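You operate a simulated robot arm through the tools that you are given. There is no shell and no other tool. Be economical: measure what you need, move in short steps, check, and stop when the job is done.

You are at the controls of a simulated two-armed robot. One attempt, no reset.

## Task
Press the yellow on key to switch it off. Put the 0.6 grey shim from the top of the long bench on the orange extension ring and the 0.2 grey shim on the bench seat. Take the brown carton from the top of the long bench and put it on top of the brown card box there. Pick up the yellow round brush with one hand, pass it to the other hand and put it on the side desk. Fetch the tall silver ring and set it on top of the tall black lens. The order is free. Set down upright: brown carton.

Only the result counts: the job must be done as asked and must still hold three seconds after the hand-in. Knocking over, shifting, dropping, spilling or breaking anything else fails it.

## Robot
Two 6-joint arms with two-finger grippers on one trunk, on a base that drives. Base frame: it is fixed to the floor where the robot stands at the start and does not move with it; the origin is under the middle of the robot, x ahead of it, y to its left, z up. Units: m, degrees, N and s.
The left shoulder is at the start at [0.06, 0.143, 0.85], the right one opposite. With the tool pointing down near the work surface each hand reaches from about 0.3 to 0.72 m from the robot's upright axis, wherever it stands, measured 20 degrees to its own side. Places, roughly: bench seat (24x64 cm) [2.16, -3.66, 0.6]; brown card box (16x22x13 cm) [-0.8, 0.6, 0.9]; brown carton [-1, 0.25, 0.75]; grey shim [-0.75, 0.5, 0.75]; orange extension ring [-1, 0, 0.75]; side desk [0.7, -3.6, 0.7]; tall black lens [-1.5, -0.5, 0.75]; tall silver ring (7x7x3 cm) [-1.7, -0.4, 0.8]; yellow on key [0.5, 0, 0.8]; yellow round brush (4x4x12 cm) [-1.4, -0.6, 0.9]. Payload 2.45 kg a hand.
Tool frame (each hand has its own): the origin (TCP) lies between the finger pads and is the grasp point; the fingertips stand 0.026 m ahead of it; z points along the fingers, y is the line along which they close. The gripper opens to 0.096 m. The gripper's body begins 0.069 m behind the TCP.
Orientation is told as [roll, pitch, yaw] about the base's x, y, z axes, in that order, counted from this pose: with the fingers straight down and closing along the base's y, the tool's x points along the base's -x, its y along +y and its z along -z.

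## Interface
- The arms move only by the tool nudge_tool. It takes "left_targets", "right_targets" or both (then of equal length, played together; a hand with none holds still); each is a list of rows, each a list of 3 entries, a list of its own where there are three numbers: the turn, a rotation vector about the tool's x, y, z in units of 90 degrees (1.0 is 90 degrees), then the shift along the tool's x, y, z in units of 100 mm (1.0 is 100 mm), then the opening, from 0 (shut) to 1 (fully open). In form: [[[wx, wy, wz], [tx, ty, tz], jaw], ...]. A call has 1 to 20 rows; each row is the pose to reach, as a shift and turn from the pose commanded when the call began, along the tool's axes at that moment. A call with a number of a shift or a turn outside -1 to 1 is refused whole. Each row takes 0.2 s and may step no farther than 0.05 m and 8.6 degrees from the row before; otherwise, or with a gripper value out of range, the whole call is refused. Where a pose cannot be reached the arm comes as near as it can. A force on the tool above 40 N (or 10 N above the force at the start of the call, whichever is more), or a blocked arm, ends the call early, and 0.2 s more pass. Each finger halts on what it meets, pressing with about 45 N; the grip force reading is that of the motor and also rises with nothing between the fingers. The clock runs only during rows and for 0.2 s after the last one: add rows that repeat a pose to give the fingers time. The reply holds the time, the measured pose of the TCP, the force on the tool along the base axes, the opening and the grip force, in the units named above and with some noise, with the torque about the TCP (base axes, N m) and any sound that the robot's microphone picked up.
- Cameras (640 x 400 px; columns grow to the right, rows downward): "scene" is now at [0.0671, 0.071, 1.4457]; the picture's right is [1.00, -0.08, -0.00], its down [-0.06, -0.81, -0.58] and it looks along [0.05, 0.58, -0.82] (base axes); focal length 214 px, centre (320, 200). "left" rides on the left gripper at [0.082, -0.003, -0.098] in its tool frame; the picture's right is [0.04, 1.00, 0.00], its down [-0.73, 0.03, -0.68] and it looks along [-0.68, 0.03, 0.73] (tool axes); focal length 256 px, centre (320, 200). "right" rides on the right gripper at [0.082, 0.003, -0.098] in its tool frame; the picture's right is [-0.04, 1.00, 0.00], its down [-0.73, -0.03, -0.68] and it looks along [-0.68, -0.03, 0.73] (tool axes); focal length 256 px, centre (320, 200). There is no depth. A picture from a camera that has moved, and an enlarged one, comes with that camera's place and axes in the base frame and with its lens.
- get_image(camera): a new picture of that camera. No time passes.
- move_column(by): slides the trunk up (or, below 0, down) by that many m; the arms and the scene camera ride with it, the base frame stays. It gives what a move gives, with no picture.
- steer(legs): drives the robot by 1 to 6 legs, each [ahead, turn to the left] in m and degrees, along the robot's own axes; the way and the turn of a leg run together, so that a leg with both is an arc; at most 1.5 m and 180 degrees a leg. The arms and the cameras ride along, it lands a little off, and it stops where it bumps. It gives what a move gives.
- pan_tilt(pan, tilt): turns the head with the scene camera to pan (to the left, within 86 degrees either way) and tilt (down, from -29 to 69), counted from straight ahead of the robot. It gives what a move gives.
- close_up(camera, box): a new picture of the part [left, top, right, bottom] of that camera's present view, enlarged. No time passes.
- close_job(): hands the job in; it is judged then, once.

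Work in short steps. Places have to be worked out from the pictures, the camera data and where the tool is seen: move nearer, look again, correct. Check each grasp and each placing, and mend what went wrong. You have 186 turns and 166 pictures in all, those below and enlarged ones among them. Open the grippers and draw the arms clear of the work before you hand the job in, unless the task says otherwise; then end with one line.

The tools are called after "Request:" as name(argument=value, ...) on one line, values as JSON. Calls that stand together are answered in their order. nudge_tool: Moves the arms, as the interface text tells. Its arguments: {"type":"object","properties":{"left_targets":{"type":"array"},"right_targets":{"type":"array"}},"required":[]} The other tools are called the same way: move_column (by) slides the trunk up or down; steer (legs) drives the base; pan_tilt (pan, tilt) turns the head that bears the scene camera; get_image (camera) takes a picture; close_up (camera, box) takes an enlarged picture of a part of a camera's view; close_job () hands the job in.

At the start:

```text
clock: 0.0
left_tool_pos: [0.291, 0.3277, 1.1941]
left_orientation: [-0.1, -0.2, 0.1]
left_contact_force: [-0.7, -0.1, 0.1]
left_ft_torque: [0.0, 0.02, 0.02]
left_width: 0.0961
left_grasp_force: 0.0
right_tool_pos: [0.2987, 0.0555, 1.1558]
right_orientation: [-0.1, 0.1, 0.0]
right_contact_force: [0.1, 1.1, 0.3]
right_ft_torque: [-0.02, -0.03, 0.01]
right_width: 0.0957
right_grasp_force: 0.0
trunk travel left (down, up): [-0.475, 0.115]
robot x, y, heading: [0.0007, 0.0024, 0.1]
head pan, tilt: [85.5, 54.7]
```

scene: 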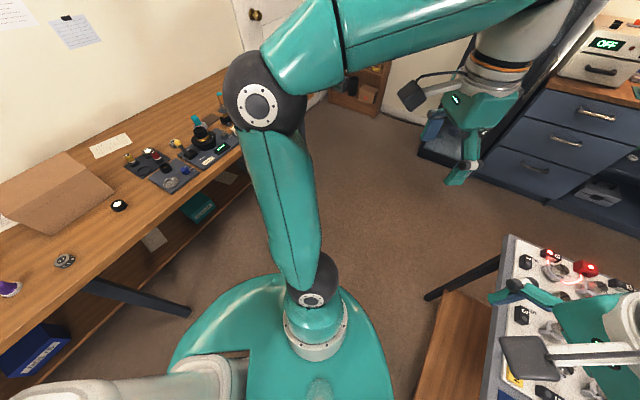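
right: 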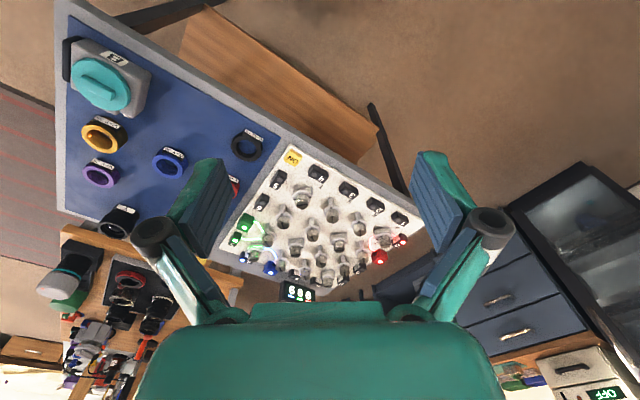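
left: 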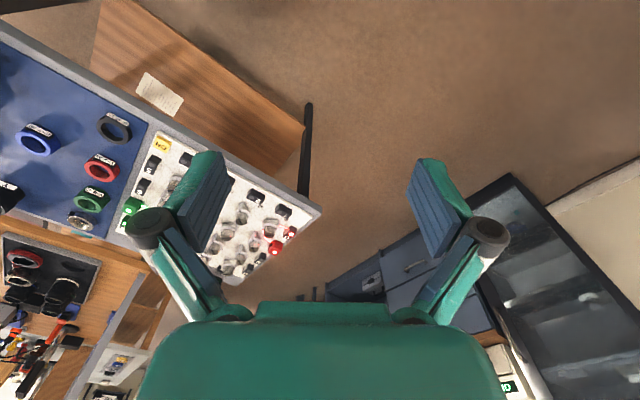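

I start by looking ahead at the panel with the keys.

Request:
pan_tilt(pan=0, tilt=50)

Request:
get_image(camera="scene")

Request:
close_up(camera="right", box=[220, 130, 420, 290])

```text
clock: 1.6
left_tool_pos: [0.2923, 0.3291, 1.1949]
left_orientation: [-0.1, -0.1, 0.2]
left_contact_force: [1.1, 0.5, 0.1]
left_ft_torque: [0.0, 0.0, 0.02]
left_width: 0.096
left_grasp_force: 0.2
right_tool_pos: [0.299, 0.0562, 1.156]
right_orientation: [0.0, -0.1, 0.1]
right_contact_force: [-0.4, 0.9, -0.4]
right_ft_torque: [-0.01, 0.0, -0.01]
right_width: 0.096
right_grasp_force: 0.1
trunk travel left (down, up): [-0.475, 0.115]
robot x, y, heading: [0.0009, 0.0002, 0.0]
head pan, tilt: [0.0, 50.0]
```

```text
162 pictures are left
camera scene: at [0.1384, -0.0012, 1.4518], right [0.0, -1.0, 0.0], down [-0.77, 0.0, -0.64], along [0.64, 0.0, -0.77], focal length 214 px, centre (320, 200)
```

scene: 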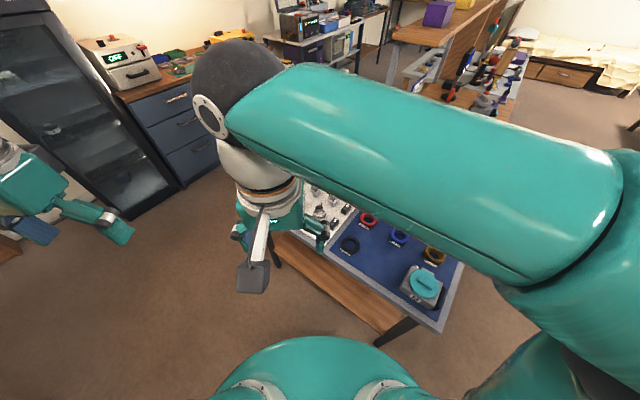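

```text
2.50 times, centred on (320, 210) of right
camera zoom: at [0.2187, 0.0586, 1.2555], right [0.04, 1.0, 0.0], down [0.73, -0.03, 0.68], along [0.68, -0.03, -0.73], focal length 640 px, centre (320, 175)
```

zoom: 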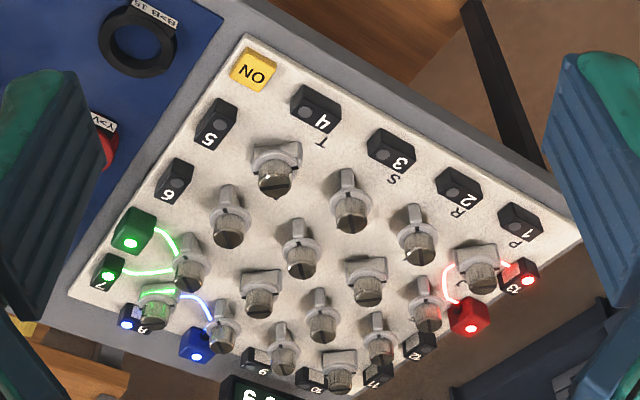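

The yellow key lies at about (0.52, -0.01). I move the right hand, shut, toward it.

Request:
nudge_tool(right_targets=[[[0, 0, 0], [-0.45, -0.15, 0.1], 0], [[0, 0, 0], [-0.85, -0.3, 0.3], 0], [[0, 0, 0], [-1, -0.5, 0.6], 0], [[0, 0, 0], [-1, -0.6, 0.9], 0]])

Request:
nudge_tool(right_targets=[[[0, 0, 0], [-0.45, 0, 0], 0], [[0, 0, 0], [-0.85, 0, 0], 0], [[0, 0, 0], [-1, 0, 0.2], 0], [[0, 0, 0], [-1, 0, 0.5], 0]])

Request:
get_image(camera="right")

```text
clock: 2.6
left_tool_pos: [0.2912, 0.328, 1.194]
left_orientation: [0.0, 0.1, 0.2]
left_contact_force: [0.1, -0.8, 0.4]
left_ft_torque: [-0.02, 0.0, 0.0]
left_width: 0.0962
left_grasp_force: 0.0
right_tool_pos: [0.3986, -0.0072, 1.0665]
right_orientation: [0.1, 0.1, 0.2]
right_contact_force: [-0.3, 0.8, -0.3]
right_ft_torque: [-0.03, 0.01, 0.02]
right_width: 0.0002
right_grasp_force: 28.1
trunk travel left (down, up): [-0.475, 0.115]
robot x, y, heading: [0.0029, 0.0005, 0.2]
head pan, tilt: [0.0, 50.0]
```

```text
clock: 3.6
left_tool_pos: [0.2912, 0.3288, 1.1953]
left_orientation: [0.0, 0.0, 0.1]
left_contact_force: [-0.1, -0.1, 1.1]
left_ft_torque: [0.01, -0.03, 0.0]
left_width: 0.0961
left_grasp_force: 0.1
right_tool_pos: [0.4997, -0.0051, 1.0159]
right_orientation: [0.1, 0.0, 0.1]
right_contact_force: [-0.7, 0.7, -0.3]
right_ft_torque: [-0.02, -0.02, -0.03]
right_width: 0.0002
right_grasp_force: 28.6
trunk travel left (down, up): [-0.475, 0.115]
robot x, y, heading: [0.0011, -0.0034, -0.2]
head pan, tilt: [0.0, 50.0]
```

```text
160 pictures are left
camera right: at [0.4196, -0.0025, 1.115], right [0.04, 1.0, 0.0], down [0.73, -0.03, 0.68], along [0.68, -0.03, -0.73], focal length 256 px, centre (320, 200)
```

right: 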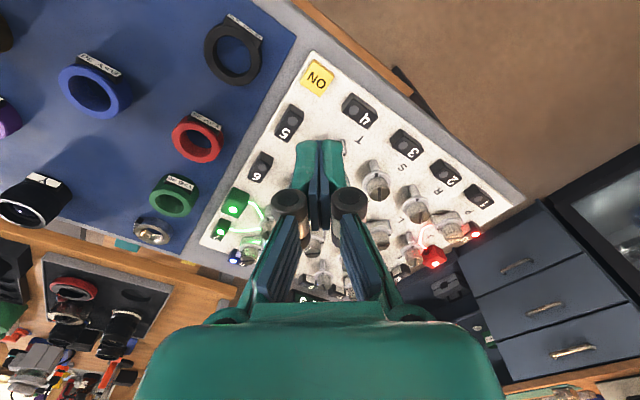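

The key triangulates to about (0.516, -0.011, 0.808). I go above it, then lower.

Request:
nudge_tool(right_targets=[[[0, 0, 0], [-0.16, -0.06, 0.3], 0], [[0, 0, 0], [-0.16, -0.06, 0.7], 0], [[0, 0, 0], [-0.16, -0.06, 1], 0]])

Request:
nudge_tool(right_targets=[[[0, 0, 0], [0, 0, 0.3], 0], [[0, 0, 0], [0, 0, 0.5], 0]])

Request:
get_image(camera="right")

```text
clock: 4.4
left_tool_pos: [0.2927, 0.3276, 1.1956]
left_orientation: [0.0, 0.0, 0.1]
left_contact_force: [0.4, 0.1, 0.2]
left_ft_torque: [0.0, -0.01, -0.02]
left_width: 0.096
left_grasp_force: 0.1
right_tool_pos: [0.5164, -0.0108, 0.9153]
right_orientation: [0.0, 0.0, 0.1]
right_contact_force: [-0.1, 0.2, -0.2]
right_ft_torque: [0.01, 0.04, 0.0]
right_width: 0.0
right_grasp_force: 28.5
trunk travel left (down, up): [-0.475, 0.115]
robot x, y, heading: [-0.003, -0.0008, 0.0]
head pan, tilt: [0.0, 50.0]
```

```text
clock: 5.0
left_tool_pos: [0.2916, 0.3276, 1.195]
left_orientation: [-0.2, -0.1, 0.2]
left_contact_force: [0.6, -0.2, -0.2]
left_ft_torque: [-0.02, 0.02, 0.02]
left_width: 0.096
left_grasp_force: 0.1
right_tool_pos: [0.5159, -0.0106, 0.868]
right_orientation: [0.0, 0.0, 0.0]
right_contact_force: [-0.1, 0.1, -0.4]
right_ft_torque: [-0.01, -0.01, -0.03]
right_width: 0.0
right_grasp_force: 28.8
trunk travel left (down, up): [-0.475, 0.115]
robot x, y, heading: [-0.0001, 0.0028, -0.0]
head pan, tilt: [0.0, 50.0]
```

```text
159 pictures are left
camera right: at [0.4355, -0.0074, 0.9659], right [0.04, 1.0, 0.0], down [0.73, -0.03, 0.68], along [0.68, -0.03, -0.73], focal length 256 px, centre (320, 200)
```

right: 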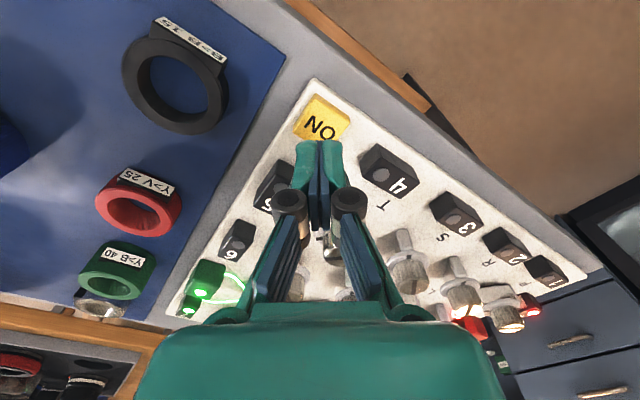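

The fingertips line up with the key; I press down in small steps.

Request:
nudge_tool(right_targets=[[[0, 0, 0], [0, 0, 0.15], 0], [[0, 0, 0], [0, 0, 0.25], 0], [[0, 0, 0], [0, 0, 0.33], 0], [[0, 0, 0], [0, 0, 0.38], 0]])

Request:
close_up(camera="right", box=[220, 60, 420, 185])

```text
clock: 6.0
left_tool_pos: [0.2917, 0.3287, 1.1945]
left_orientation: [0.0, 0.0, 0.1]
left_contact_force: [1.3, 1.3, -0.6]
left_ft_torque: [-0.04, -0.02, 0.05]
left_width: 0.0959
left_grasp_force: 0.0
right_tool_pos: [0.5149, -0.0105, 0.8285]
right_orientation: [0.0, 0.0, 0.1]
right_contact_force: [0.4, 0.6, 0.1]
right_ft_torque: [0.03, 0.01, 0.01]
right_width: 0.0
right_grasp_force: 29.0
trunk travel left (down, up): [-0.475, 0.115]
robot x, y, heading: [-0.0001, -0.0016, -0.1]
head pan, tilt: [0.0, 50.0]
```

```text
3.20 times, centred on (320, 122) of right
camera zoom: at [0.4351, -0.0075, 0.9274], right [0.04, 1.0, 0.0], down [0.73, -0.03, 0.68], along [0.68, -0.03, -0.73], focal length 819 px, centre (320, 448)
```

zoom: 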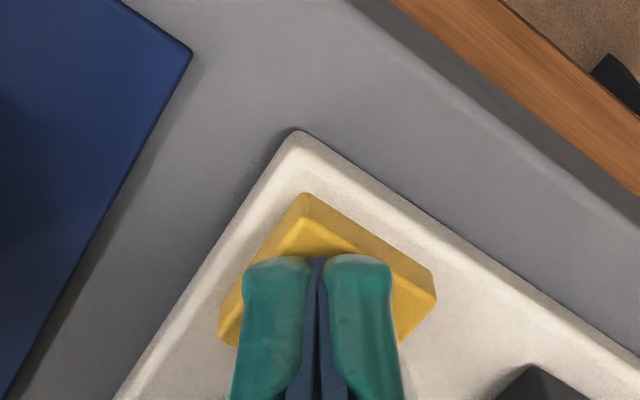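

No contact yet, though the fingers are over the key centre. I press further.

Request:
nudge_tool(right_targets=[[[0, 0, 0], [0, 0, 0.04], 0], [[0, 0, 0], [0, 0, 0.08], 0], [[0, 0, 0], [0, 0, 0.12], 0]])

Request:
close_up(camera="right", box=[220, 60, 420, 185])

```text
clock: 6.8
left_tool_pos: [0.2903, 0.3274, 1.1963]
left_orientation: [0.1, -0.1, 0.0]
left_contact_force: [0.4, -1.3, 0.0]
left_ft_torque: [0.02, -0.01, -0.02]
left_width: 0.0961
left_grasp_force: 0.0
right_tool_pos: [0.5155, -0.0108, 0.8185]
right_orientation: [0.0, -0.3, 0.1]
right_contact_force: [-0.5, -3.9, 16.0]
right_ft_torque: [-0.09, 0.04, 0.04]
right_width: 0.0061
right_grasp_force: 28.1
trunk travel left (down, up): [-0.475, 0.115]
robot x, y, heading: [-0.0006, 0.0009, -0.1]
head pan, tilt: [0.0, 50.0]
heard: click
```

```text
3.20 times, centred on (320, 122) of right
camera zoom: at [0.4347, -0.0073, 0.9176], right [0.04, 1.0, 0.0], down [0.73, -0.03, 0.68], along [0.68, -0.03, -0.73], focal length 819 px, centre (320, 448)
```

zoom: 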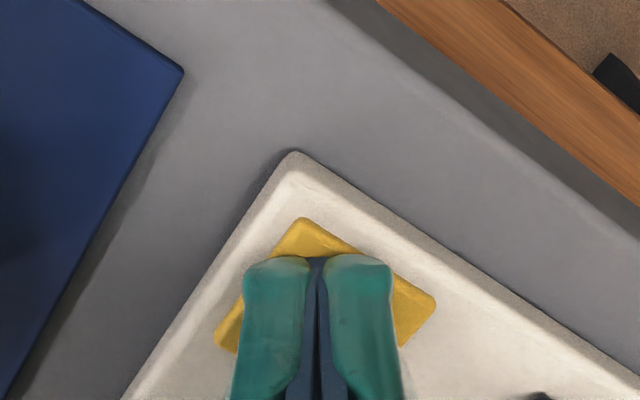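

A click was heard. I back off upward and check the key.

Request:
nudge_tool(right_targets=[[[0, 0, 0], [0, 0, -0.3], 0], [[0, 0, 0], [0, 0, -0.7], 0], [[0, 0, 0], [0, 0, -1], 0]])

Request:
get_image(camera="right")

```text
clock: 7.6
left_tool_pos: [0.2928, 0.3269, 1.1947]
left_orientation: [0.1, -0.1, 0.0]
left_contact_force: [-0.4, -0.2, -0.2]
left_ft_torque: [0.0, -0.01, 0.0]
left_width: 0.096
left_grasp_force: 0.0
right_tool_pos: [0.5139, -0.0099, 0.9156]
right_orientation: [0.0, 0.0, 0.1]
right_contact_force: [-0.5, 0.1, -0.6]
right_ft_torque: [-0.03, 0.01, -0.01]
right_width: 0.0002
right_grasp_force: 28.9
trunk travel left (down, up): [-0.475, 0.115]
robot x, y, heading: [0.0016, 0.0017, -0.4]
head pan, tilt: [0.0, 50.0]
```

```text
156 pictures are left
camera right: at [0.4342, -0.0071, 1.0152], right [0.04, 1.0, 0.0], down [0.73, -0.03, 0.68], along [0.68, -0.03, -0.73], focal length 256 px, centre (320, 200)
```

right: 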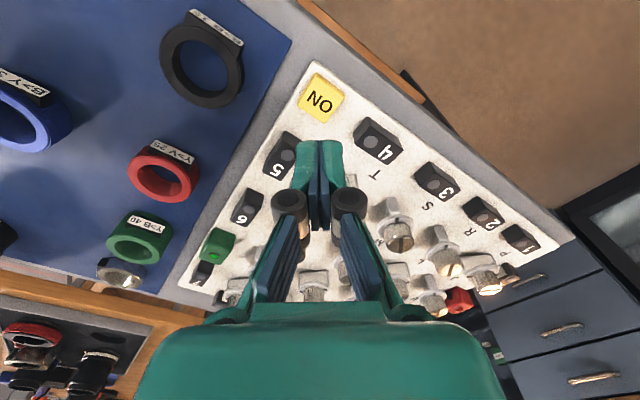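

The lights on the panel went out, so the key is off. I draw the right hand back and up before turning.

Request:
nudge_tool(right_targets=[[[0, 0, 0], [0.1, 0, -0.4], 0], [[0, 0, 0], [0.5, -0.2, -0.7], 0], [[0, 0, 0], [0.8, -0.5, -1], 0], [[0, 0, 0], [1, -0.8, -1], 0]])

Request:
nudge_tool(right_targets=[[[0, 0, 0], [0.4, -0.2, -0.2], 0.5], [[0, 0, 0], [0.8, -0.5, -0.5], 1], [[0, 0, 0], [1, -0.9, -0.9], 1]])

Request:
steer(legs=[[0, 120]])

Request:
get_image(camera="scene")

```text
refused: row 2 steps farther than a row can; nothing moved
```

```text
refused: row 2 steps farther than a row can; nothing moved
```

```text
clock: 10.8
left_tool_pos: [-0.0953, 0.4313, 1.1942]
left_orientation: [-0.2, 0.1, 54.9]
left_contact_force: [0.4, 0.4, 0.2]
left_ft_torque: [0.0, -0.04, 0.06]
left_width: 0.096
left_grasp_force: 0.0
right_tool_pos: [0.3119, 0.4183, 0.9173]
right_orientation: [0.0, 0.0, 54.8]
right_contact_force: [0.2, 1.2, -0.2]
right_ft_torque: [-0.03, 0.0, -0.05]
right_width: 0.0001
right_grasp_force: 28.7
trunk travel left (down, up): [-0.475, 0.115]
robot x, y, heading: [0.0314, -0.0206, 55.9]
head pan, tilt: [0.0, 50.0]
stopped in leg 1: the robot was blocked; the commanded pose is now the measured one
```

```text
155 pictures are left
camera scene: at [0.1099, 0.0948, 1.4517], right [0.83, -0.56, 0.0], down [-0.43, -0.64, -0.64], along [0.36, 0.53, -0.77], focal length 214 px, centre (320, 200)
```

scene: 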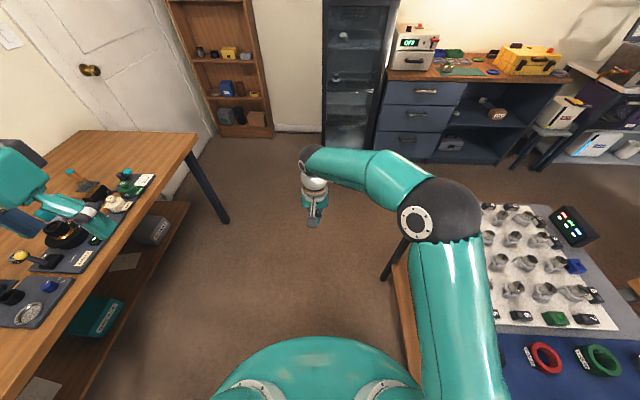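

The turn was blocked and I must find by what; I look to both sides.

Request:
pan_tilt(pan=80, tilt=50)

Request:
get_image(camera="scene")

Request:
get_image(camera="left")

Request:
pan_tilt(pan=-80, tilt=50)

Request:
get_image(camera="scene")

```text
clock: 12.4
left_tool_pos: [-0.094, 0.4293, 1.197]
left_orientation: [0.0, -0.1, 54.9]
left_contact_force: [0.1, -0.2, 0.1]
left_ft_torque: [0.01, -0.01, -0.02]
left_width: 0.0959
left_grasp_force: 0.1
right_tool_pos: [0.3116, 0.4167, 0.9178]
right_orientation: [0.0, 0.0, 54.8]
right_contact_force: [0.4, -0.6, -0.2]
right_ft_torque: [0.02, 0.0, 0.0]
right_width: 0.0
right_grasp_force: 28.9
trunk travel left (down, up): [-0.475, 0.115]
robot x, y, heading: [0.0321, -0.0193, 56.0]
head pan, tilt: [80.0, 50.0]
```

```text
154 pictures are left
camera scene: at [0.0124, 0.0828, 1.4518], right [0.69, 0.72, 0.0], down [0.55, -0.53, -0.64], along [-0.46, 0.45, -0.77], focal length 214 px, centre (320, 200)
```

scene: 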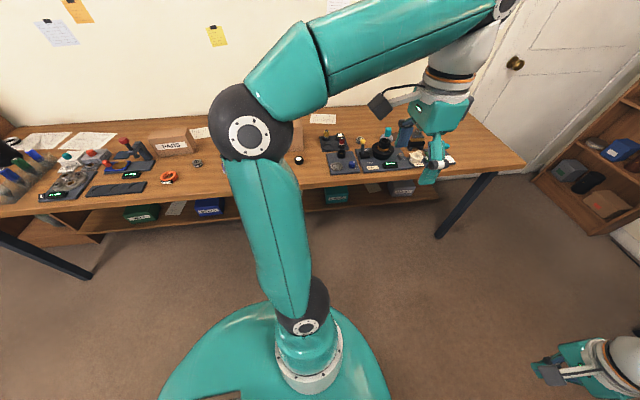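

```text
153 pictures are left
camera left: at [-0.1403, 0.3606, 1.2935], right [-0.84, 0.54, 0.0], down [0.4, 0.62, 0.68], along [0.37, 0.57, -0.73], focal length 256 px, centre (320, 200)
```

left: 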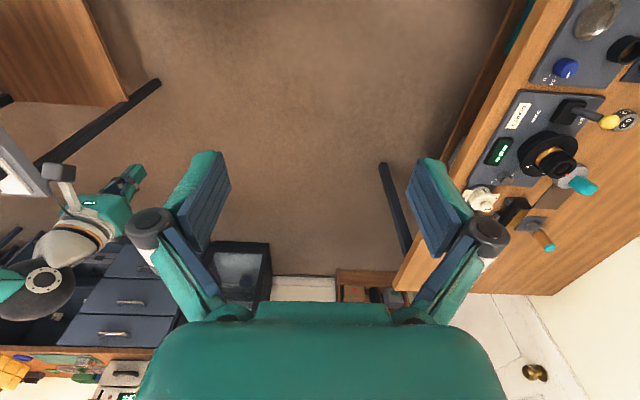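

```text
clock: 14.8
left_tool_pos: [-0.0936, 0.4292, 1.1959]
left_orientation: [-0.1, 0.0, 54.8]
left_contact_force: [1.1, -0.1, 0.2]
left_ft_torque: [-0.02, -0.01, -0.03]
left_width: 0.0961
left_grasp_force: 0.0
right_tool_pos: [0.3109, 0.4168, 0.9154]
right_orientation: [0.0, 0.1, 54.9]
right_contact_force: [-0.3, -0.6, 0.4]
right_ft_torque: [0.03, -0.01, -0.03]
right_width: 0.0001
right_grasp_force: 28.2
trunk travel left (down, up): [-0.475, 0.115]
robot x, y, heading: [0.0325, -0.0222, 56.1]
head pan, tilt: [-80.0, 50.0]
```

```text
152 pictures are left
camera scene: at [0.1382, -0.0019, 1.4518], right [-0.41, -0.91, 0.0], down [-0.7, 0.31, -0.64], along [0.59, -0.26, -0.77], focal length 214 px, centre (320, 200)
```

scene: 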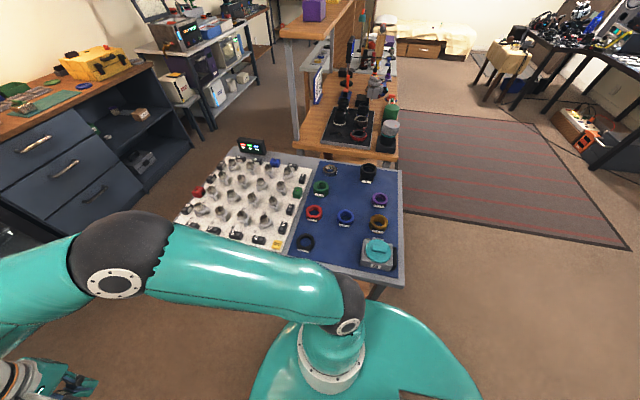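

I zoom at the panel to check the table was not disturbed and the key state.

Request:
close_up(camera="scene", box=[170, 130, 410, 280])

Request:
pan_tilt(pan=-86, tilt=69)

Request:
get_image(camera="scene")

```text
2.67 times, centred on (290, 205) of scene
camera zoom: at [0.1382, -0.0019, 1.4518], right [-0.41, -0.91, 0.0], down [-0.7, 0.31, -0.64], along [0.59, -0.26, -0.77], focal length 572 px, centre (400, 187)
```

zoom: 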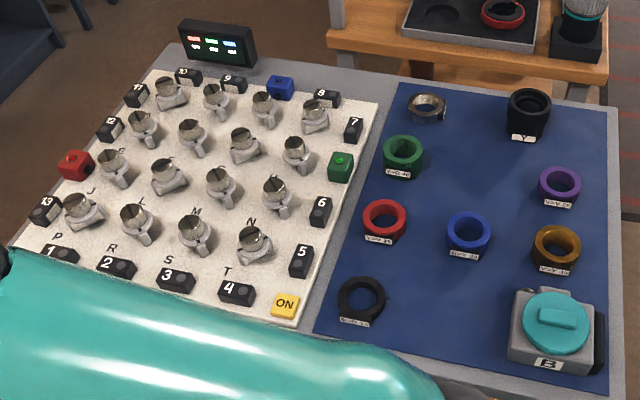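

```text
clock: 15.7
left_tool_pos: [-0.0948, 0.429, 1.1962]
left_orientation: [-0.1, -0.1, 55.0]
left_contact_force: [-0.1, 0.6, -0.6]
left_ft_torque: [-0.01, 0.0, 0.01]
left_width: 0.0959
left_grasp_force: 0.1
right_tool_pos: [0.311, 0.4171, 0.9178]
right_orientation: [0.0, 0.1, 54.9]
right_contact_force: [-0.5, 0.8, 0.5]
right_ft_torque: [0.0, -0.01, 0.01]
right_width: 0.0
right_grasp_force: 28.9
trunk travel left (down, up): [-0.475, 0.115]
robot x, y, heading: [0.0305, -0.0148, 55.7]
head pan, tilt: [-85.9, 68.8]
```

```text
150 pictures are left
camera scene: at [0.1163, 0.0014, 1.4299], right [-0.5, -0.87, 0.0], down [-0.81, 0.46, -0.36], along [0.31, -0.18, -0.93], focal length 214 px, centre (320, 200)
```

scene: 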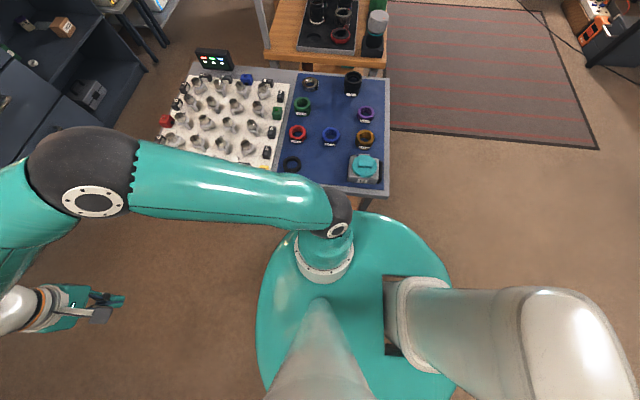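

The base side grazes the panel table edge (about 0.35 m away). First I tuck the right hand back and up.

Request:
nudge_tool(right_targets=[[[0, 0, 0], [0.1, 0, -0.4], 0], [[0, 0, 0], [0.4, -0.1, -0.7], 0], [[0, 0, 0], [0.6, -0.4, -1], 0.5], [[0, 0, 0], [0.9, -0.7, -1], 1], [[0, 0, 0], [1, -1, -1], 1]])

Request:
nudge_tool(right_targets=[[[0, 0, 0], [0.3, -0.2, -0.3], 1], [[0, 0, 0], [0.6, -0.4, -0.6], 1], [[0, 0, 0], [0.9, -0.6, -0.9], 1], [[0, 0, 0], [1, -0.9, -1], 1]])

Request:
steer(legs=[[0, -40]])

```text
clock: 16.9
left_tool_pos: [-0.0954, 0.4286, 1.1949]
left_orientation: [-0.2, -0.1, 55.0]
left_contact_force: [0.1, -0.7, 0.6]
left_ft_torque: [-0.01, 0.02, 0.0]
left_width: 0.0958
left_grasp_force: 0.1
right_tool_pos: [0.3355, 0.2759, 1.0182]
right_orientation: [0.2, 0.0, 55.0]
right_contact_force: [0.2, 0.7, 0.1]
right_ft_torque: [0.0, 0.02, 0.01]
right_width: 0.0959
right_grasp_force: 0.1
trunk travel left (down, up): [-0.475, 0.115]
robot x, y, heading: [0.0279, -0.0169, 56.0]
head pan, tilt: [-85.9, 68.8]
```

```text
clock: 17.9
left_tool_pos: [-0.0946, 0.4286, 1.1966]
left_orientation: [-0.1, -0.2, 54.9]
left_contact_force: [-0.3, -0.2, -0.4]
left_ft_torque: [0.0, 0.02, 0.0]
left_width: 0.0962
left_grasp_force: 0.1
right_tool_pos: [0.3534, 0.1434, 1.1193]
right_orientation: [0.1, 0.0, 54.9]
right_contact_force: [0.1, -0.1, -0.6]
right_ft_torque: [-0.04, -0.02, -0.01]
right_width: 0.0962
right_grasp_force: 0.1
trunk travel left (down, up): [-0.475, 0.115]
robot x, y, heading: [0.0315, -0.0194, 56.2]
head pan, tilt: [-85.9, 68.8]
```

```text
clock: 20.3
left_tool_pos: [0.2198, 0.4073, 1.1944]
left_orientation: [-0.1, 0.0, 15.4]
left_contact_force: [0.1, 0.0, -0.4]
left_ft_torque: [0.01, -0.02, 0.01]
left_width: 0.0958
left_grasp_force: 0.1
right_tool_pos: [0.384, -0.0971, 1.1192]
right_orientation: [0.0, 0.0, 15.3]
right_contact_force: [0.3, 0.9, 0.0]
right_ft_torque: [0.0, 0.03, 0.0]
right_width: 0.096
right_grasp_force: 0.1
trunk travel left (down, up): [-0.475, 0.115]
robot x, y, heading: [0.0284, -0.0054, 16.4]
head pan, tilt: [-85.9, 68.8]
```

Now the turn is free. I back away from the panel table and then turn to face the long bench (heading about 144).

Request:
steer(legs=[[-0.35, 0], [0, 127]])

Request:
pan_tilt(pan=0, tilt=45)

Request:
get_image(camera="scene")

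Request:
get_image(camera="left")

Request:
get_image(camera="right")

```text
clock: 26.7
left_tool_pos: [-0.7317, 0.0662, 1.1955]
left_orientation: [-0.3, -0.2, 108.1]
left_contact_force: [-0.3, -0.2, -1.5]
left_ft_torque: [-0.04, -0.02, -0.01]
left_width: 0.0961
left_grasp_force: 0.0
right_tool_pos: [-0.2375, 0.2556, 1.1202]
right_orientation: [0.0, 0.0, 108.2]
right_contact_force: [-0.2, 1.0, -0.7]
right_ft_torque: [-0.04, -0.05, 0.02]
right_width: 0.096
right_grasp_force: 0.1
trunk travel left (down, up): [-0.475, 0.115]
robot x, y, heading: [-0.277, -0.0918, 109.7]
head pan, tilt: [-85.9, 68.8]
stopped in leg 2: the robot was blocked; the commanded pose is now the measured one
```

```text
clock: 28.3
left_tool_pos: [-0.7277, 0.0652, 1.1961]
left_orientation: [-0.1, -0.2, 108.2]
left_contact_force: [0.4, 0.3, 0.0]
left_ft_torque: [0.01, 0.01, 0.0]
left_width: 0.096
left_grasp_force: 0.1
right_tool_pos: [-0.2323, 0.2553, 1.1212]
right_orientation: [0.1, -0.1, 108.2]
right_contact_force: [-0.2, 0.6, 0.9]
right_ft_torque: [0.0, 0.0, 0.02]
right_width: 0.0959
right_grasp_force: 0.0
trunk travel left (down, up): [-0.475, 0.115]
robot x, y, heading: [-0.2727, -0.0965, 110.0]
head pan, tilt: [0.0, 45.0]
```

```text
149 pictures are left
camera scene: at [-0.3209, 0.0367, 1.4587], right [0.94, 0.34, 0.0], down [0.24, -0.67, -0.71], along [-0.24, 0.66, -0.71], focal length 214 px, centre (320, 200)
```

scene: 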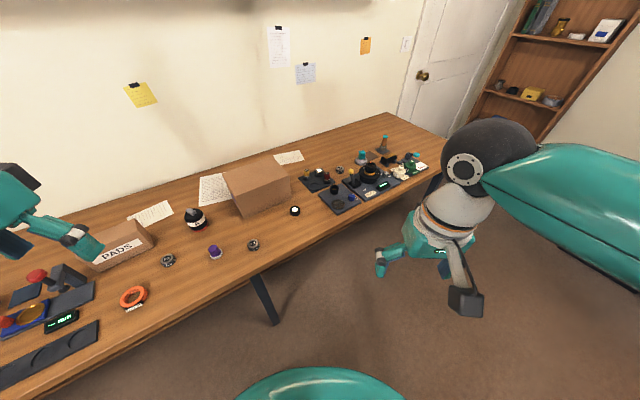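

```text
148 pictures are left
camera left: at [-0.7019, -0.0115, 1.2949], right [-0.94, -0.35, 0.0], down [-0.26, 0.69, 0.68], along [-0.24, 0.64, -0.73], focal length 256 px, centre (320, 200)
```

left: 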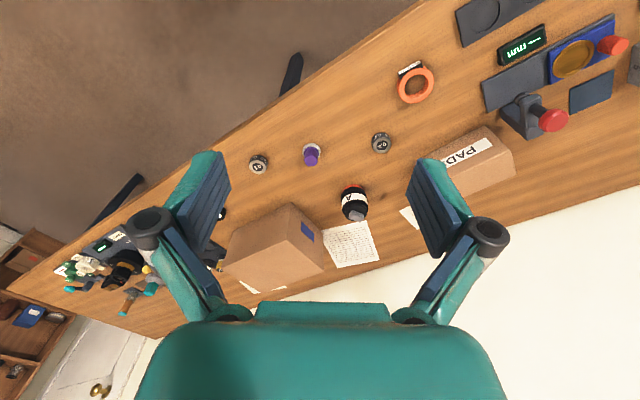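

```text
147 pictures are left
camera right: at [-0.2095, 0.1763, 1.2197], right [-0.96, -0.27, 0.0], down [-0.2, 0.71, 0.68], along [-0.19, 0.65, -0.73], focal length 256 px, centre (320, 200)
```

right: 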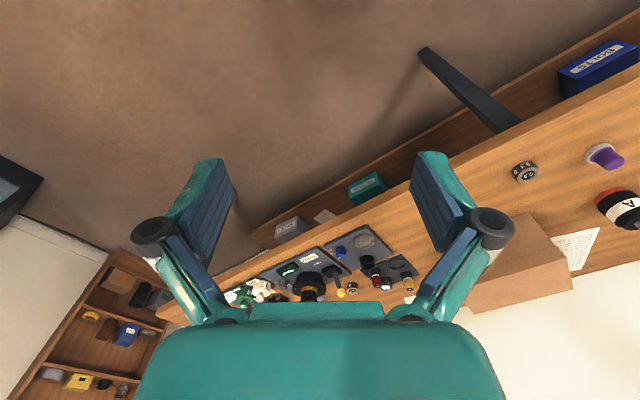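

Blocked again at heading 110; I look down at both sides to find the obstacle.

Request:
pan_tilt(pan=86, tilt=60)

Request:
get_image(camera="scene")

Request:
pan_tilt(pan=-86, tilt=60)

Request:
get_image(camera="scene")

```text
clock: 29.9
left_tool_pos: [-0.7303, 0.0648, 1.1971]
left_orientation: [-0.2, -0.2, 108.4]
left_contact_force: [0.2, 0.6, 0.5]
left_ft_torque: [0.02, -0.01, -0.05]
left_width: 0.0958
left_grasp_force: 0.0
right_tool_pos: [-0.2337, 0.2549, 1.1203]
right_orientation: [0.1, -0.1, 108.2]
right_contact_force: [0.3, 0.4, -0.3]
right_ft_torque: [-0.04, -0.02, 0.01]
right_width: 0.096
right_grasp_force: 0.0
trunk travel left (down, up): [-0.475, 0.115]
robot x, y, heading: [-0.2733, -0.0953, 109.8]
head pan, tilt: [85.9, 60.0]
```

```text
146 pictures are left
camera scene: at [-0.3575, -0.0579, 1.4392], right [-0.27, 0.96, 0.0], down [0.83, 0.24, -0.5], along [-0.48, -0.14, -0.87], focal length 214 px, centre (320, 200)
```

scene: 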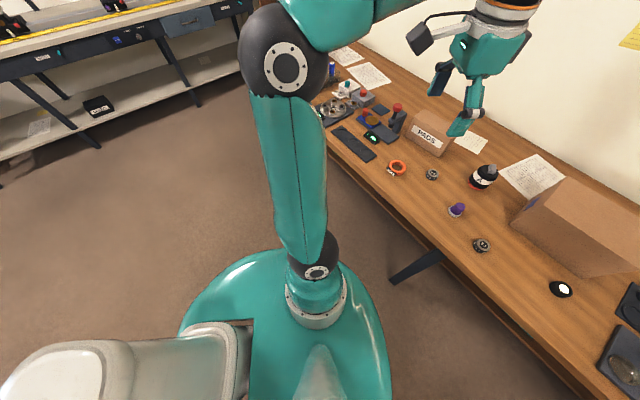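

```text
clock: 32.5
left_tool_pos: [-0.7296, 0.0652, 1.1972]
left_orientation: [-0.1, -0.2, 108.4]
left_contact_force: [-0.4, -0.1, 0.7]
left_ft_torque: [0.0, -0.01, 0.02]
left_width: 0.0958
left_grasp_force: 0.0
right_tool_pos: [-0.2345, 0.2536, 1.1198]
right_orientation: [0.2, -0.1, 108.1]
right_contact_force: [0.1, -0.1, -0.4]
right_ft_torque: [0.01, -0.02, 0.01]
right_width: 0.0962
right_grasp_force: 0.0
trunk travel left (down, up): [-0.475, 0.115]
robot x, y, heading: [-0.2707, -0.0965, 109.9]
head pan, tilt: [-85.9, 60.0]
```

```text
145 pictures are left
camera scene: at [-0.2324, -0.0127, 1.4392], right [0.41, -0.91, 0.0], down [-0.79, -0.35, -0.5], along [0.46, 0.2, -0.87], focal length 214 px, centre (320, 200)
```

scene: 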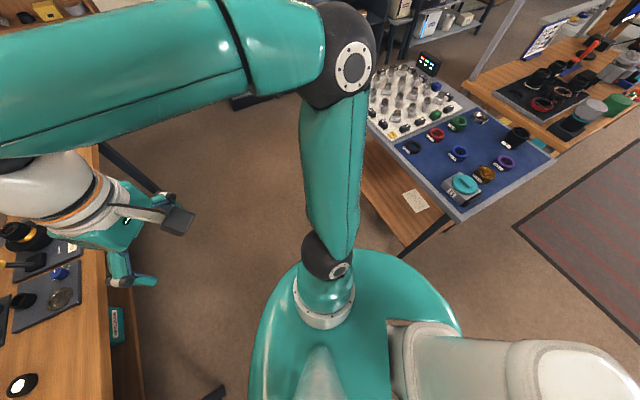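

No obvious contact is visible. I test a small turn left to see whether it is really blocked there.

Request:
steer(legs=[[0, 10]])

```text
clock: 33.7
left_tool_pos: [-0.7506, -0.0156, 1.1976]
left_orientation: [0.0, -0.2, 118.2]
left_contact_force: [-0.1, -0.5, 0.4]
left_ft_torque: [0.0, -0.01, 0.0]
left_width: 0.096
left_grasp_force: 0.1
right_tool_pos: [-0.2946, 0.2568, 1.1221]
right_orientation: [0.2, -0.1, 118.2]
right_contact_force: [0.2, -0.1, -0.3]
right_ft_torque: [0.01, 0.0, 0.0]
right_width: 0.0962
right_grasp_force: 0.1
trunk travel left (down, up): [-0.475, 0.115]
robot x, y, heading: [-0.2715, -0.0916, 119.6]
head pan, tilt: [-85.9, 60.0]
```

It turned freely, so long turns are merely cut off; I'll use shorter turns.

Request:
steer(legs=[[0, 24]])

Request:
pan_tilt(pan=0, tilt=45)

Request:
get_image(camera="scene")

Request:
get_image(camera="left")

Request:
get_image(camera="right")

```text
clock: 35.5
left_tool_pos: [-0.7405, -0.2193, 1.1971]
left_orientation: [-0.1, 0.0, 142.5]
left_contact_force: [0.4, -0.6, -1.0]
left_ft_torque: [0.0, 0.02, 0.0]
left_width: 0.0963
left_grasp_force: 0.0
right_tool_pos: [-0.4353, 0.2148, 1.1209]
right_orientation: [0.1, -0.1, 142.4]
right_contact_force: [-0.9, -0.2, -0.1]
right_ft_torque: [0.01, -0.01, 0.02]
right_width: 0.0961
right_grasp_force: 0.0
trunk travel left (down, up): [-0.475, 0.115]
robot x, y, heading: [-0.2609, -0.0814, 144.0]
head pan, tilt: [-85.9, 60.0]
```

```text
clock: 37.0
left_tool_pos: [-0.7409, -0.2197, 1.1978]
left_orientation: [-0.1, -0.2, 142.6]
left_contact_force: [0.0, 0.1, -1.0]
left_ft_torque: [0.0, 0.0, -0.01]
left_width: 0.0959
left_grasp_force: 0.1
right_tool_pos: [-0.4354, 0.2154, 1.1213]
right_orientation: [0.1, -0.1, 142.3]
right_contact_force: [-0.1, 0.9, -0.3]
right_ft_torque: [-0.01, 0.02, 0.02]
right_width: 0.0957
right_grasp_force: 0.0
trunk travel left (down, up): [-0.475, 0.115]
robot x, y, heading: [-0.2634, -0.0821, 144.1]
head pan, tilt: [0.0, 45.0]
```

```text
144 pictures are left
camera scene: at [-0.3777, -0.0015, 1.4587], right [0.59, 0.81, 0.0], down [0.57, -0.42, -0.71], along [-0.57, 0.42, -0.71], focal length 214 px, centre (320, 200)
```

scene: 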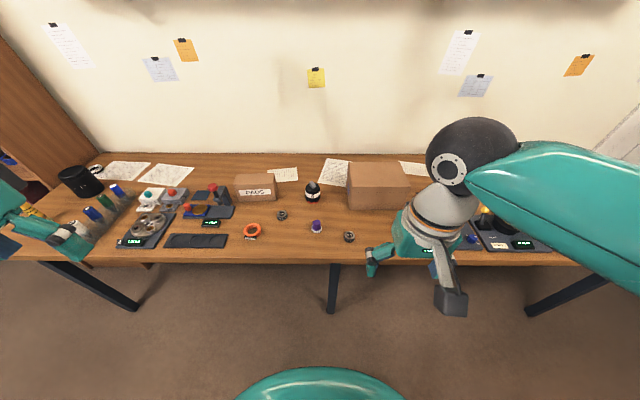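

```text
143 pictures are left
camera left: at [-0.6746, -0.2667, 1.2958], right [-0.58, -0.82, 0.0], down [-0.6, 0.42, 0.68], along [-0.55, 0.39, -0.73], focal length 256 px, centre (320, 200)
```

left: 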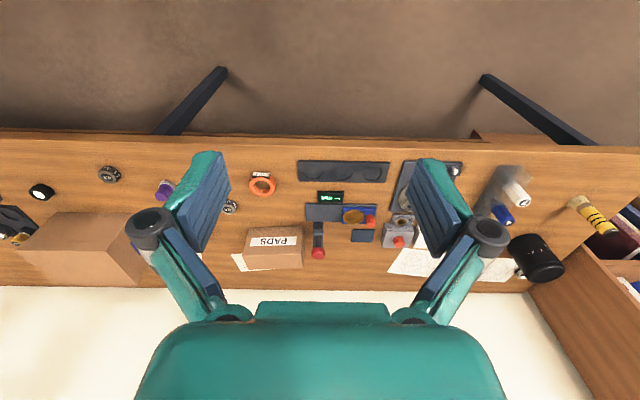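

```text
142 pictures are left
camera right: at [-0.372, 0.1638, 1.2206], right [-0.64, -0.77, 0.0], down [-0.56, 0.47, 0.68], along [-0.52, 0.44, -0.73], focal length 256 px, centre (320, 200)
```

right: 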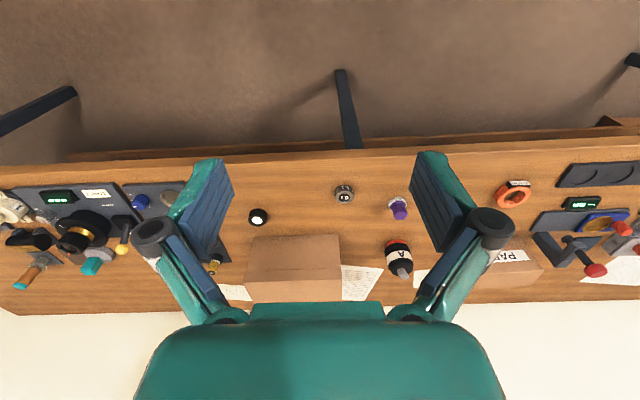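

Two grey shims are on the bench; I zoom in to read their labels.

Request:
close_up(camera="right", box=[310, 165, 410, 228])

Request:
close_up(camera="scene", box=[220, 165, 380, 265])

Request:
close_up(camera="left", box=[200, 165, 300, 228])

```text
6.35 times, centred on (360, 196) of right
camera zoom: at [-0.372, 0.1638, 1.2206], right [-0.64, -0.77, 0.0], down [-0.56, 0.47, 0.68], along [-0.52, 0.44, -0.73], focal length 1625 px, centre (66, 222)
```

zoom: 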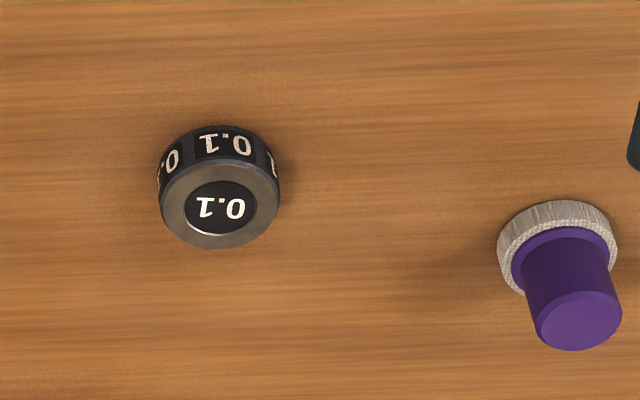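

```text
4.00 times, centred on (300, 215) of scene
camera zoom: at [-0.3777, -0.0015, 1.4587], right [0.59, 0.81, 0.0], down [0.57, -0.42, -0.71], along [-0.57, 0.42, -0.71], focal length 858 px, centre (400, 140)
```

zoom: 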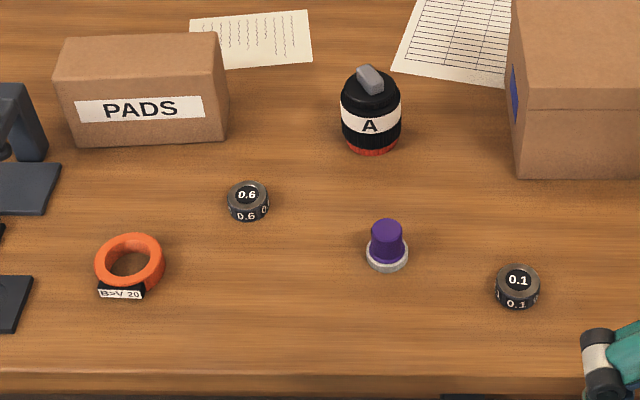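

```text
6.35 times, centred on (250, 196) of left
camera zoom: at [-0.6746, -0.2667, 1.2958], right [-0.58, -0.82, 0.0], down [-0.6, 0.42, 0.68], along [-0.55, 0.39, -0.73], focal length 1625 px, centre (764, 222)
```

zoom: 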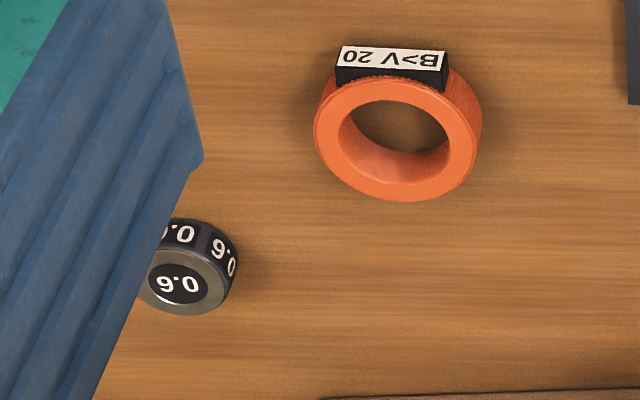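

The 0.6 shim lies beside the orange ring; the 0.2 one must be elsewhere. I drive 0.2 m nearer to the bench.

Request:
steer(legs=[[0.2, 0]])

Request:
pan_tilt(pan=0, tilt=40)

Request:
get_image(camera="left")

```text
clock: 38.7
left_tool_pos: [-0.9065, -0.096, 1.1978]
left_orientation: [-0.1, 0.0, 142.1]
left_contact_force: [-0.3, 0.2, 0.5]
left_ft_torque: [-0.02, -0.08, -0.02]
left_width: 0.0959
left_grasp_force: 0.1
right_tool_pos: [-0.6006, 0.338, 1.1209]
right_orientation: [0.2, 0.0, 142.1]
right_contact_force: [-0.3, -0.3, -0.4]
right_ft_torque: [-0.01, 0.01, -0.01]
right_width: 0.0961
right_grasp_force: 0.1
trunk travel left (down, up): [-0.475, 0.115]
robot x, y, heading: [-0.43, 0.0389, 143.4]
head pan, tilt: [0.0, 45.0]
```

```text
clock: 39.3
left_tool_pos: [-0.9055, -0.0958, 1.1991]
left_orientation: [-0.2, 0.0, 142.1]
left_contact_force: [-0.1, 0.3, -0.3]
left_ft_torque: [0.0, 0.02, -0.01]
left_width: 0.0962
left_grasp_force: 0.0
right_tool_pos: [-0.5987, 0.336, 1.1223]
right_orientation: [0.2, -0.1, 142.0]
right_contact_force: [-0.1, 1.0, 0.7]
right_ft_torque: [0.0, -0.02, 0.03]
right_width: 0.0961
right_grasp_force: 0.0
trunk travel left (down, up): [-0.475, 0.115]
robot x, y, heading: [-0.434, 0.0381, 143.6]
head pan, tilt: [0.0, 40.0]
```

```text
138 pictures are left
camera left: at [-0.8401, -0.144, 1.2963], right [-0.58, -0.81, 0.0], down [-0.6, 0.42, 0.68], along [-0.55, 0.4, -0.73], focal length 256 px, centre (320, 200)
```

left: 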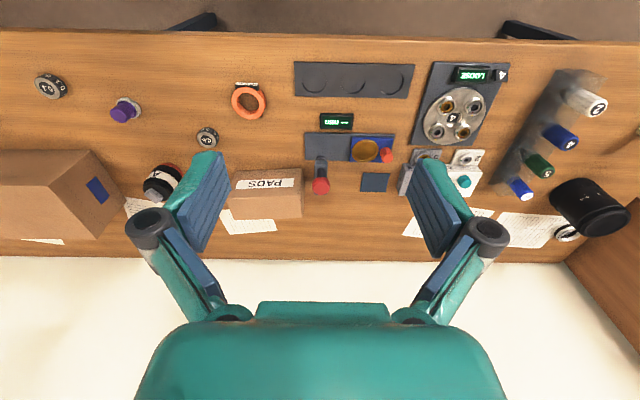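

I move the left hand above the 0.6 shim in three steps and look.

Request:
nudge_tool(left_targets=[[[0, 0, 0], [-0.27, -0.27, 0.17], 1], [[0, 0, 0], [-0.54, -0.54, 0.34], 1], [[0, 0, 0], [-0.8, -0.8, 0.5], 1]])

Request:
nudge_tool(left_targets=[[[0, 0, 0], [-0.27, -0.27, 0.17], 1], [[0, 0, 0], [-0.54, -0.54, 0.34], 1], [[0, 0, 0], [-0.8, -0.8, 0.5], 1]])

Request:
get_image(camera="left")

```text
clock: 40.1
left_tool_pos: [-0.9209, 0.0171, 1.1488]
left_orientation: [-0.1, -0.1, 142.1]
left_contact_force: [0.5, 0.1, 0.0]
left_ft_torque: [-0.01, -0.05, -0.03]
left_width: 0.0962
left_grasp_force: 0.2
right_tool_pos: [-0.6005, 0.3382, 1.1212]
right_orientation: [0.1, 0.0, 142.1]
right_contact_force: [-0.1, -0.4, -1.1]
right_ft_torque: [-0.01, 0.01, 0.01]
right_width: 0.096
right_grasp_force: 0.0
trunk travel left (down, up): [-0.475, 0.115]
robot x, y, heading: [-0.4319, 0.0346, 143.7]
head pan, tilt: [0.0, 40.0]
```

```text
clock: 40.9
left_tool_pos: [-0.9322, 0.1297, 1.0998]
left_orientation: [-0.1, 0.0, 142.2]
left_contact_force: [-0.2, 0.5, -0.2]
left_ft_torque: [0.0, 0.01, -0.01]
left_width: 0.0962
left_grasp_force: 0.1
right_tool_pos: [-0.6004, 0.3388, 1.1215]
right_orientation: [0.2, 0.0, 142.1]
right_contact_force: [-0.3, 0.2, 0.2]
right_ft_torque: [-0.04, -0.03, 0.02]
right_width: 0.0962
right_grasp_force: 0.1
trunk travel left (down, up): [-0.475, 0.115]
robot x, y, heading: [-0.4279, 0.0367, 143.6]
head pan, tilt: [0.0, 40.0]
```

```text
137 pictures are left
camera left: at [-0.8674, 0.0819, 1.1972], right [-0.58, -0.81, 0.0], down [-0.6, 0.43, 0.68], along [-0.55, 0.4, -0.73], focal length 256 px, centre (320, 200)
```

left: 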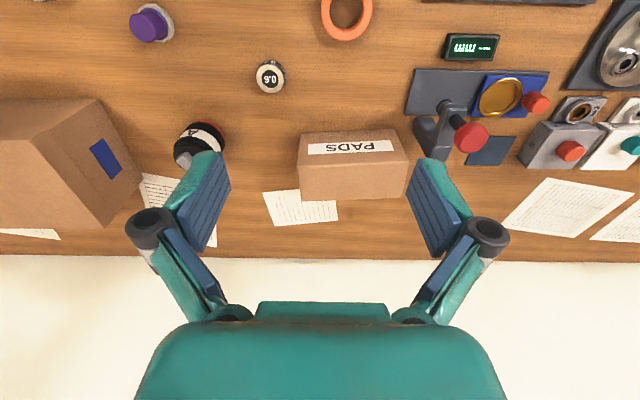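

Shim at about (-0.926, 0.224); I move over it and lower to z≈0.88.

Request:
nudge_tool(left_targets=[[[0, 0, 0], [-0.27, -0.4, 0], 1], [[0, 0, 0], [-0.53, -0.78, 0], 1], [[0, 0, 0], [-0.53, -0.78, 0.5], 1], [[0, 0, 0], [-0.53, -0.78, 1], 1]])

Request:
nudge_tool(left_targets=[[[0, 0, 0], [0, 0, 0.5], 1], [[0, 0, 0], [0, 0, 1], 1]])

Request:
get_image(camera="left")

```text
clock: 41.9
left_tool_pos: [-0.9274, 0.2214, 0.9976]
left_orientation: [0.0, -0.1, 142.1]
left_contact_force: [0.2, 0.8, -0.5]
left_ft_torque: [-0.03, -0.02, 0.01]
left_width: 0.096
left_grasp_force: 0.1
right_tool_pos: [-0.6009, 0.3385, 1.123]
right_orientation: [0.0, -0.1, 142.1]
right_contact_force: [0.5, 0.8, 0.1]
right_ft_torque: [-0.03, 0.0, 0.02]
right_width: 0.0959
right_grasp_force: 0.1
trunk travel left (down, up): [-0.475, 0.115]
robot x, y, heading: [-0.4293, 0.04, 143.5]
head pan, tilt: [0.0, 40.0]
```

```text
clock: 42.5
left_tool_pos: [-0.9279, 0.2256, 0.8984]
left_orientation: [-0.1, -0.2, 142.1]
left_contact_force: [-0.6, -0.2, -0.8]
left_ft_torque: [-0.01, -0.03, 0.01]
left_width: 0.096
left_grasp_force: 0.0
right_tool_pos: [-0.6007, 0.3375, 1.1224]
right_orientation: [0.1, -0.2, 142.1]
right_contact_force: [0.8, -1.0, -0.2]
right_ft_torque: [0.0, -0.02, 0.03]
right_width: 0.0961
right_grasp_force: 0.0
trunk travel left (down, up): [-0.475, 0.115]
robot x, y, heading: [-0.4253, 0.0351, 143.5]
head pan, tilt: [0.0, 40.0]
```

```text
136 pictures are left
camera left: at [-0.8625, 0.1768, 0.9966], right [-0.58, -0.81, 0.0], down [-0.6, 0.42, 0.68], along [-0.55, 0.4, -0.73], focal length 256 px, centre (320, 200)
```

left: 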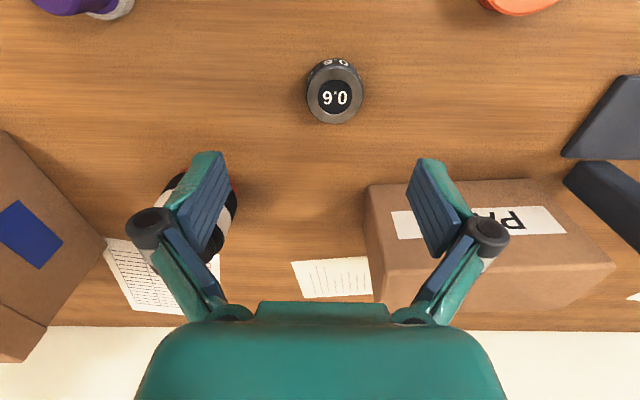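

Shim is about 1 cm to tool +y; I correct and descend, then close.

Request:
nudge_tool(left_targets=[[[0, 0, 0], [0, 0.12, 0.4], 1], [[0, 0, 0], [0, 0.12, 0.8], 1], [[0, 0, 0], [0, 0.12, 1], 1]])

Request:
nudge_tool(left_targets=[[[0, 0, 0], [0, 0, 0.1], 1], [[0, 0, 0], [0, 0, 0.18], 1]])

Request:
get_image(camera="left")

```text
clock: 43.3
left_tool_pos: [-0.9348, 0.2136, 0.8096]
left_orientation: [0.0, -0.2, 142.2]
left_contact_force: [7.2, -4.4, 14.2]
left_ft_torque: [-0.08, -0.27, -0.06]
left_width: 0.0963
left_grasp_force: 0.2
right_tool_pos: [-0.5993, 0.3374, 1.1221]
right_orientation: [0.0, -0.1, 142.0]
right_contact_force: [0.3, -0.5, -0.5]
right_ft_torque: [-0.04, -0.07, -0.01]
right_width: 0.0963
right_grasp_force: 0.1
trunk travel left (down, up): [-0.475, 0.115]
robot x, y, heading: [-0.4284, 0.0394, 143.3]
head pan, tilt: [0.0, 40.0]
stopped in row 3 (left hand): the force on the tool passed its limit at 54 N (the readings are from after the stop); the commanded pose is now the measured one
```

```text
clock: 43.7
left_tool_pos: [-0.9377, 0.2147, 0.8102]
left_orientation: [0.2, -0.7, 142.2]
left_contact_force: [10.1, -5.7, 21.3]
left_ft_torque: [-0.12, -0.41, -0.05]
left_width: 0.0965
left_grasp_force: 0.4
right_tool_pos: [-0.5979, 0.337, 1.1235]
right_orientation: [-0.1, -0.1, 142.0]
right_contact_force: [-0.5, 0.9, 0.5]
right_ft_torque: [-0.03, -0.06, 0.04]
right_width: 0.0958
right_grasp_force: 0.0
trunk travel left (down, up): [-0.475, 0.115]
robot x, y, heading: [-0.4312, 0.0384, 143.4]
head pan, tilt: [0.0, 40.0]
stopped in row 1 (left hand): the force on the tool passed its limit at 48 N (the readings are from after the stop); the commanded pose is now the measured one
```

```text
135 pictures are left
camera left: at [-0.8707, 0.1667, 0.9074], right [-0.58, -0.81, 0.0], down [-0.59, 0.42, 0.69], along [-0.56, 0.4, -0.72], focal length 256 px, centre (320, 200)
```

left: 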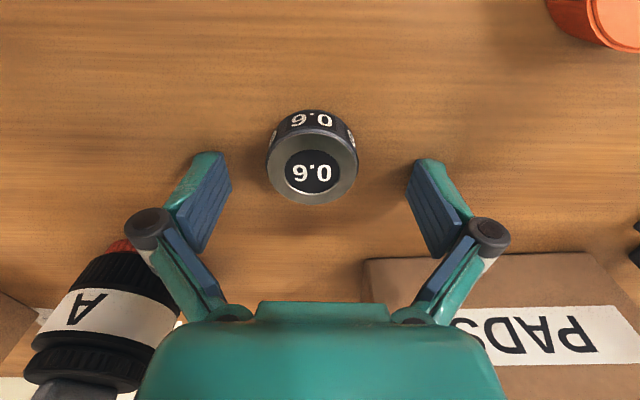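

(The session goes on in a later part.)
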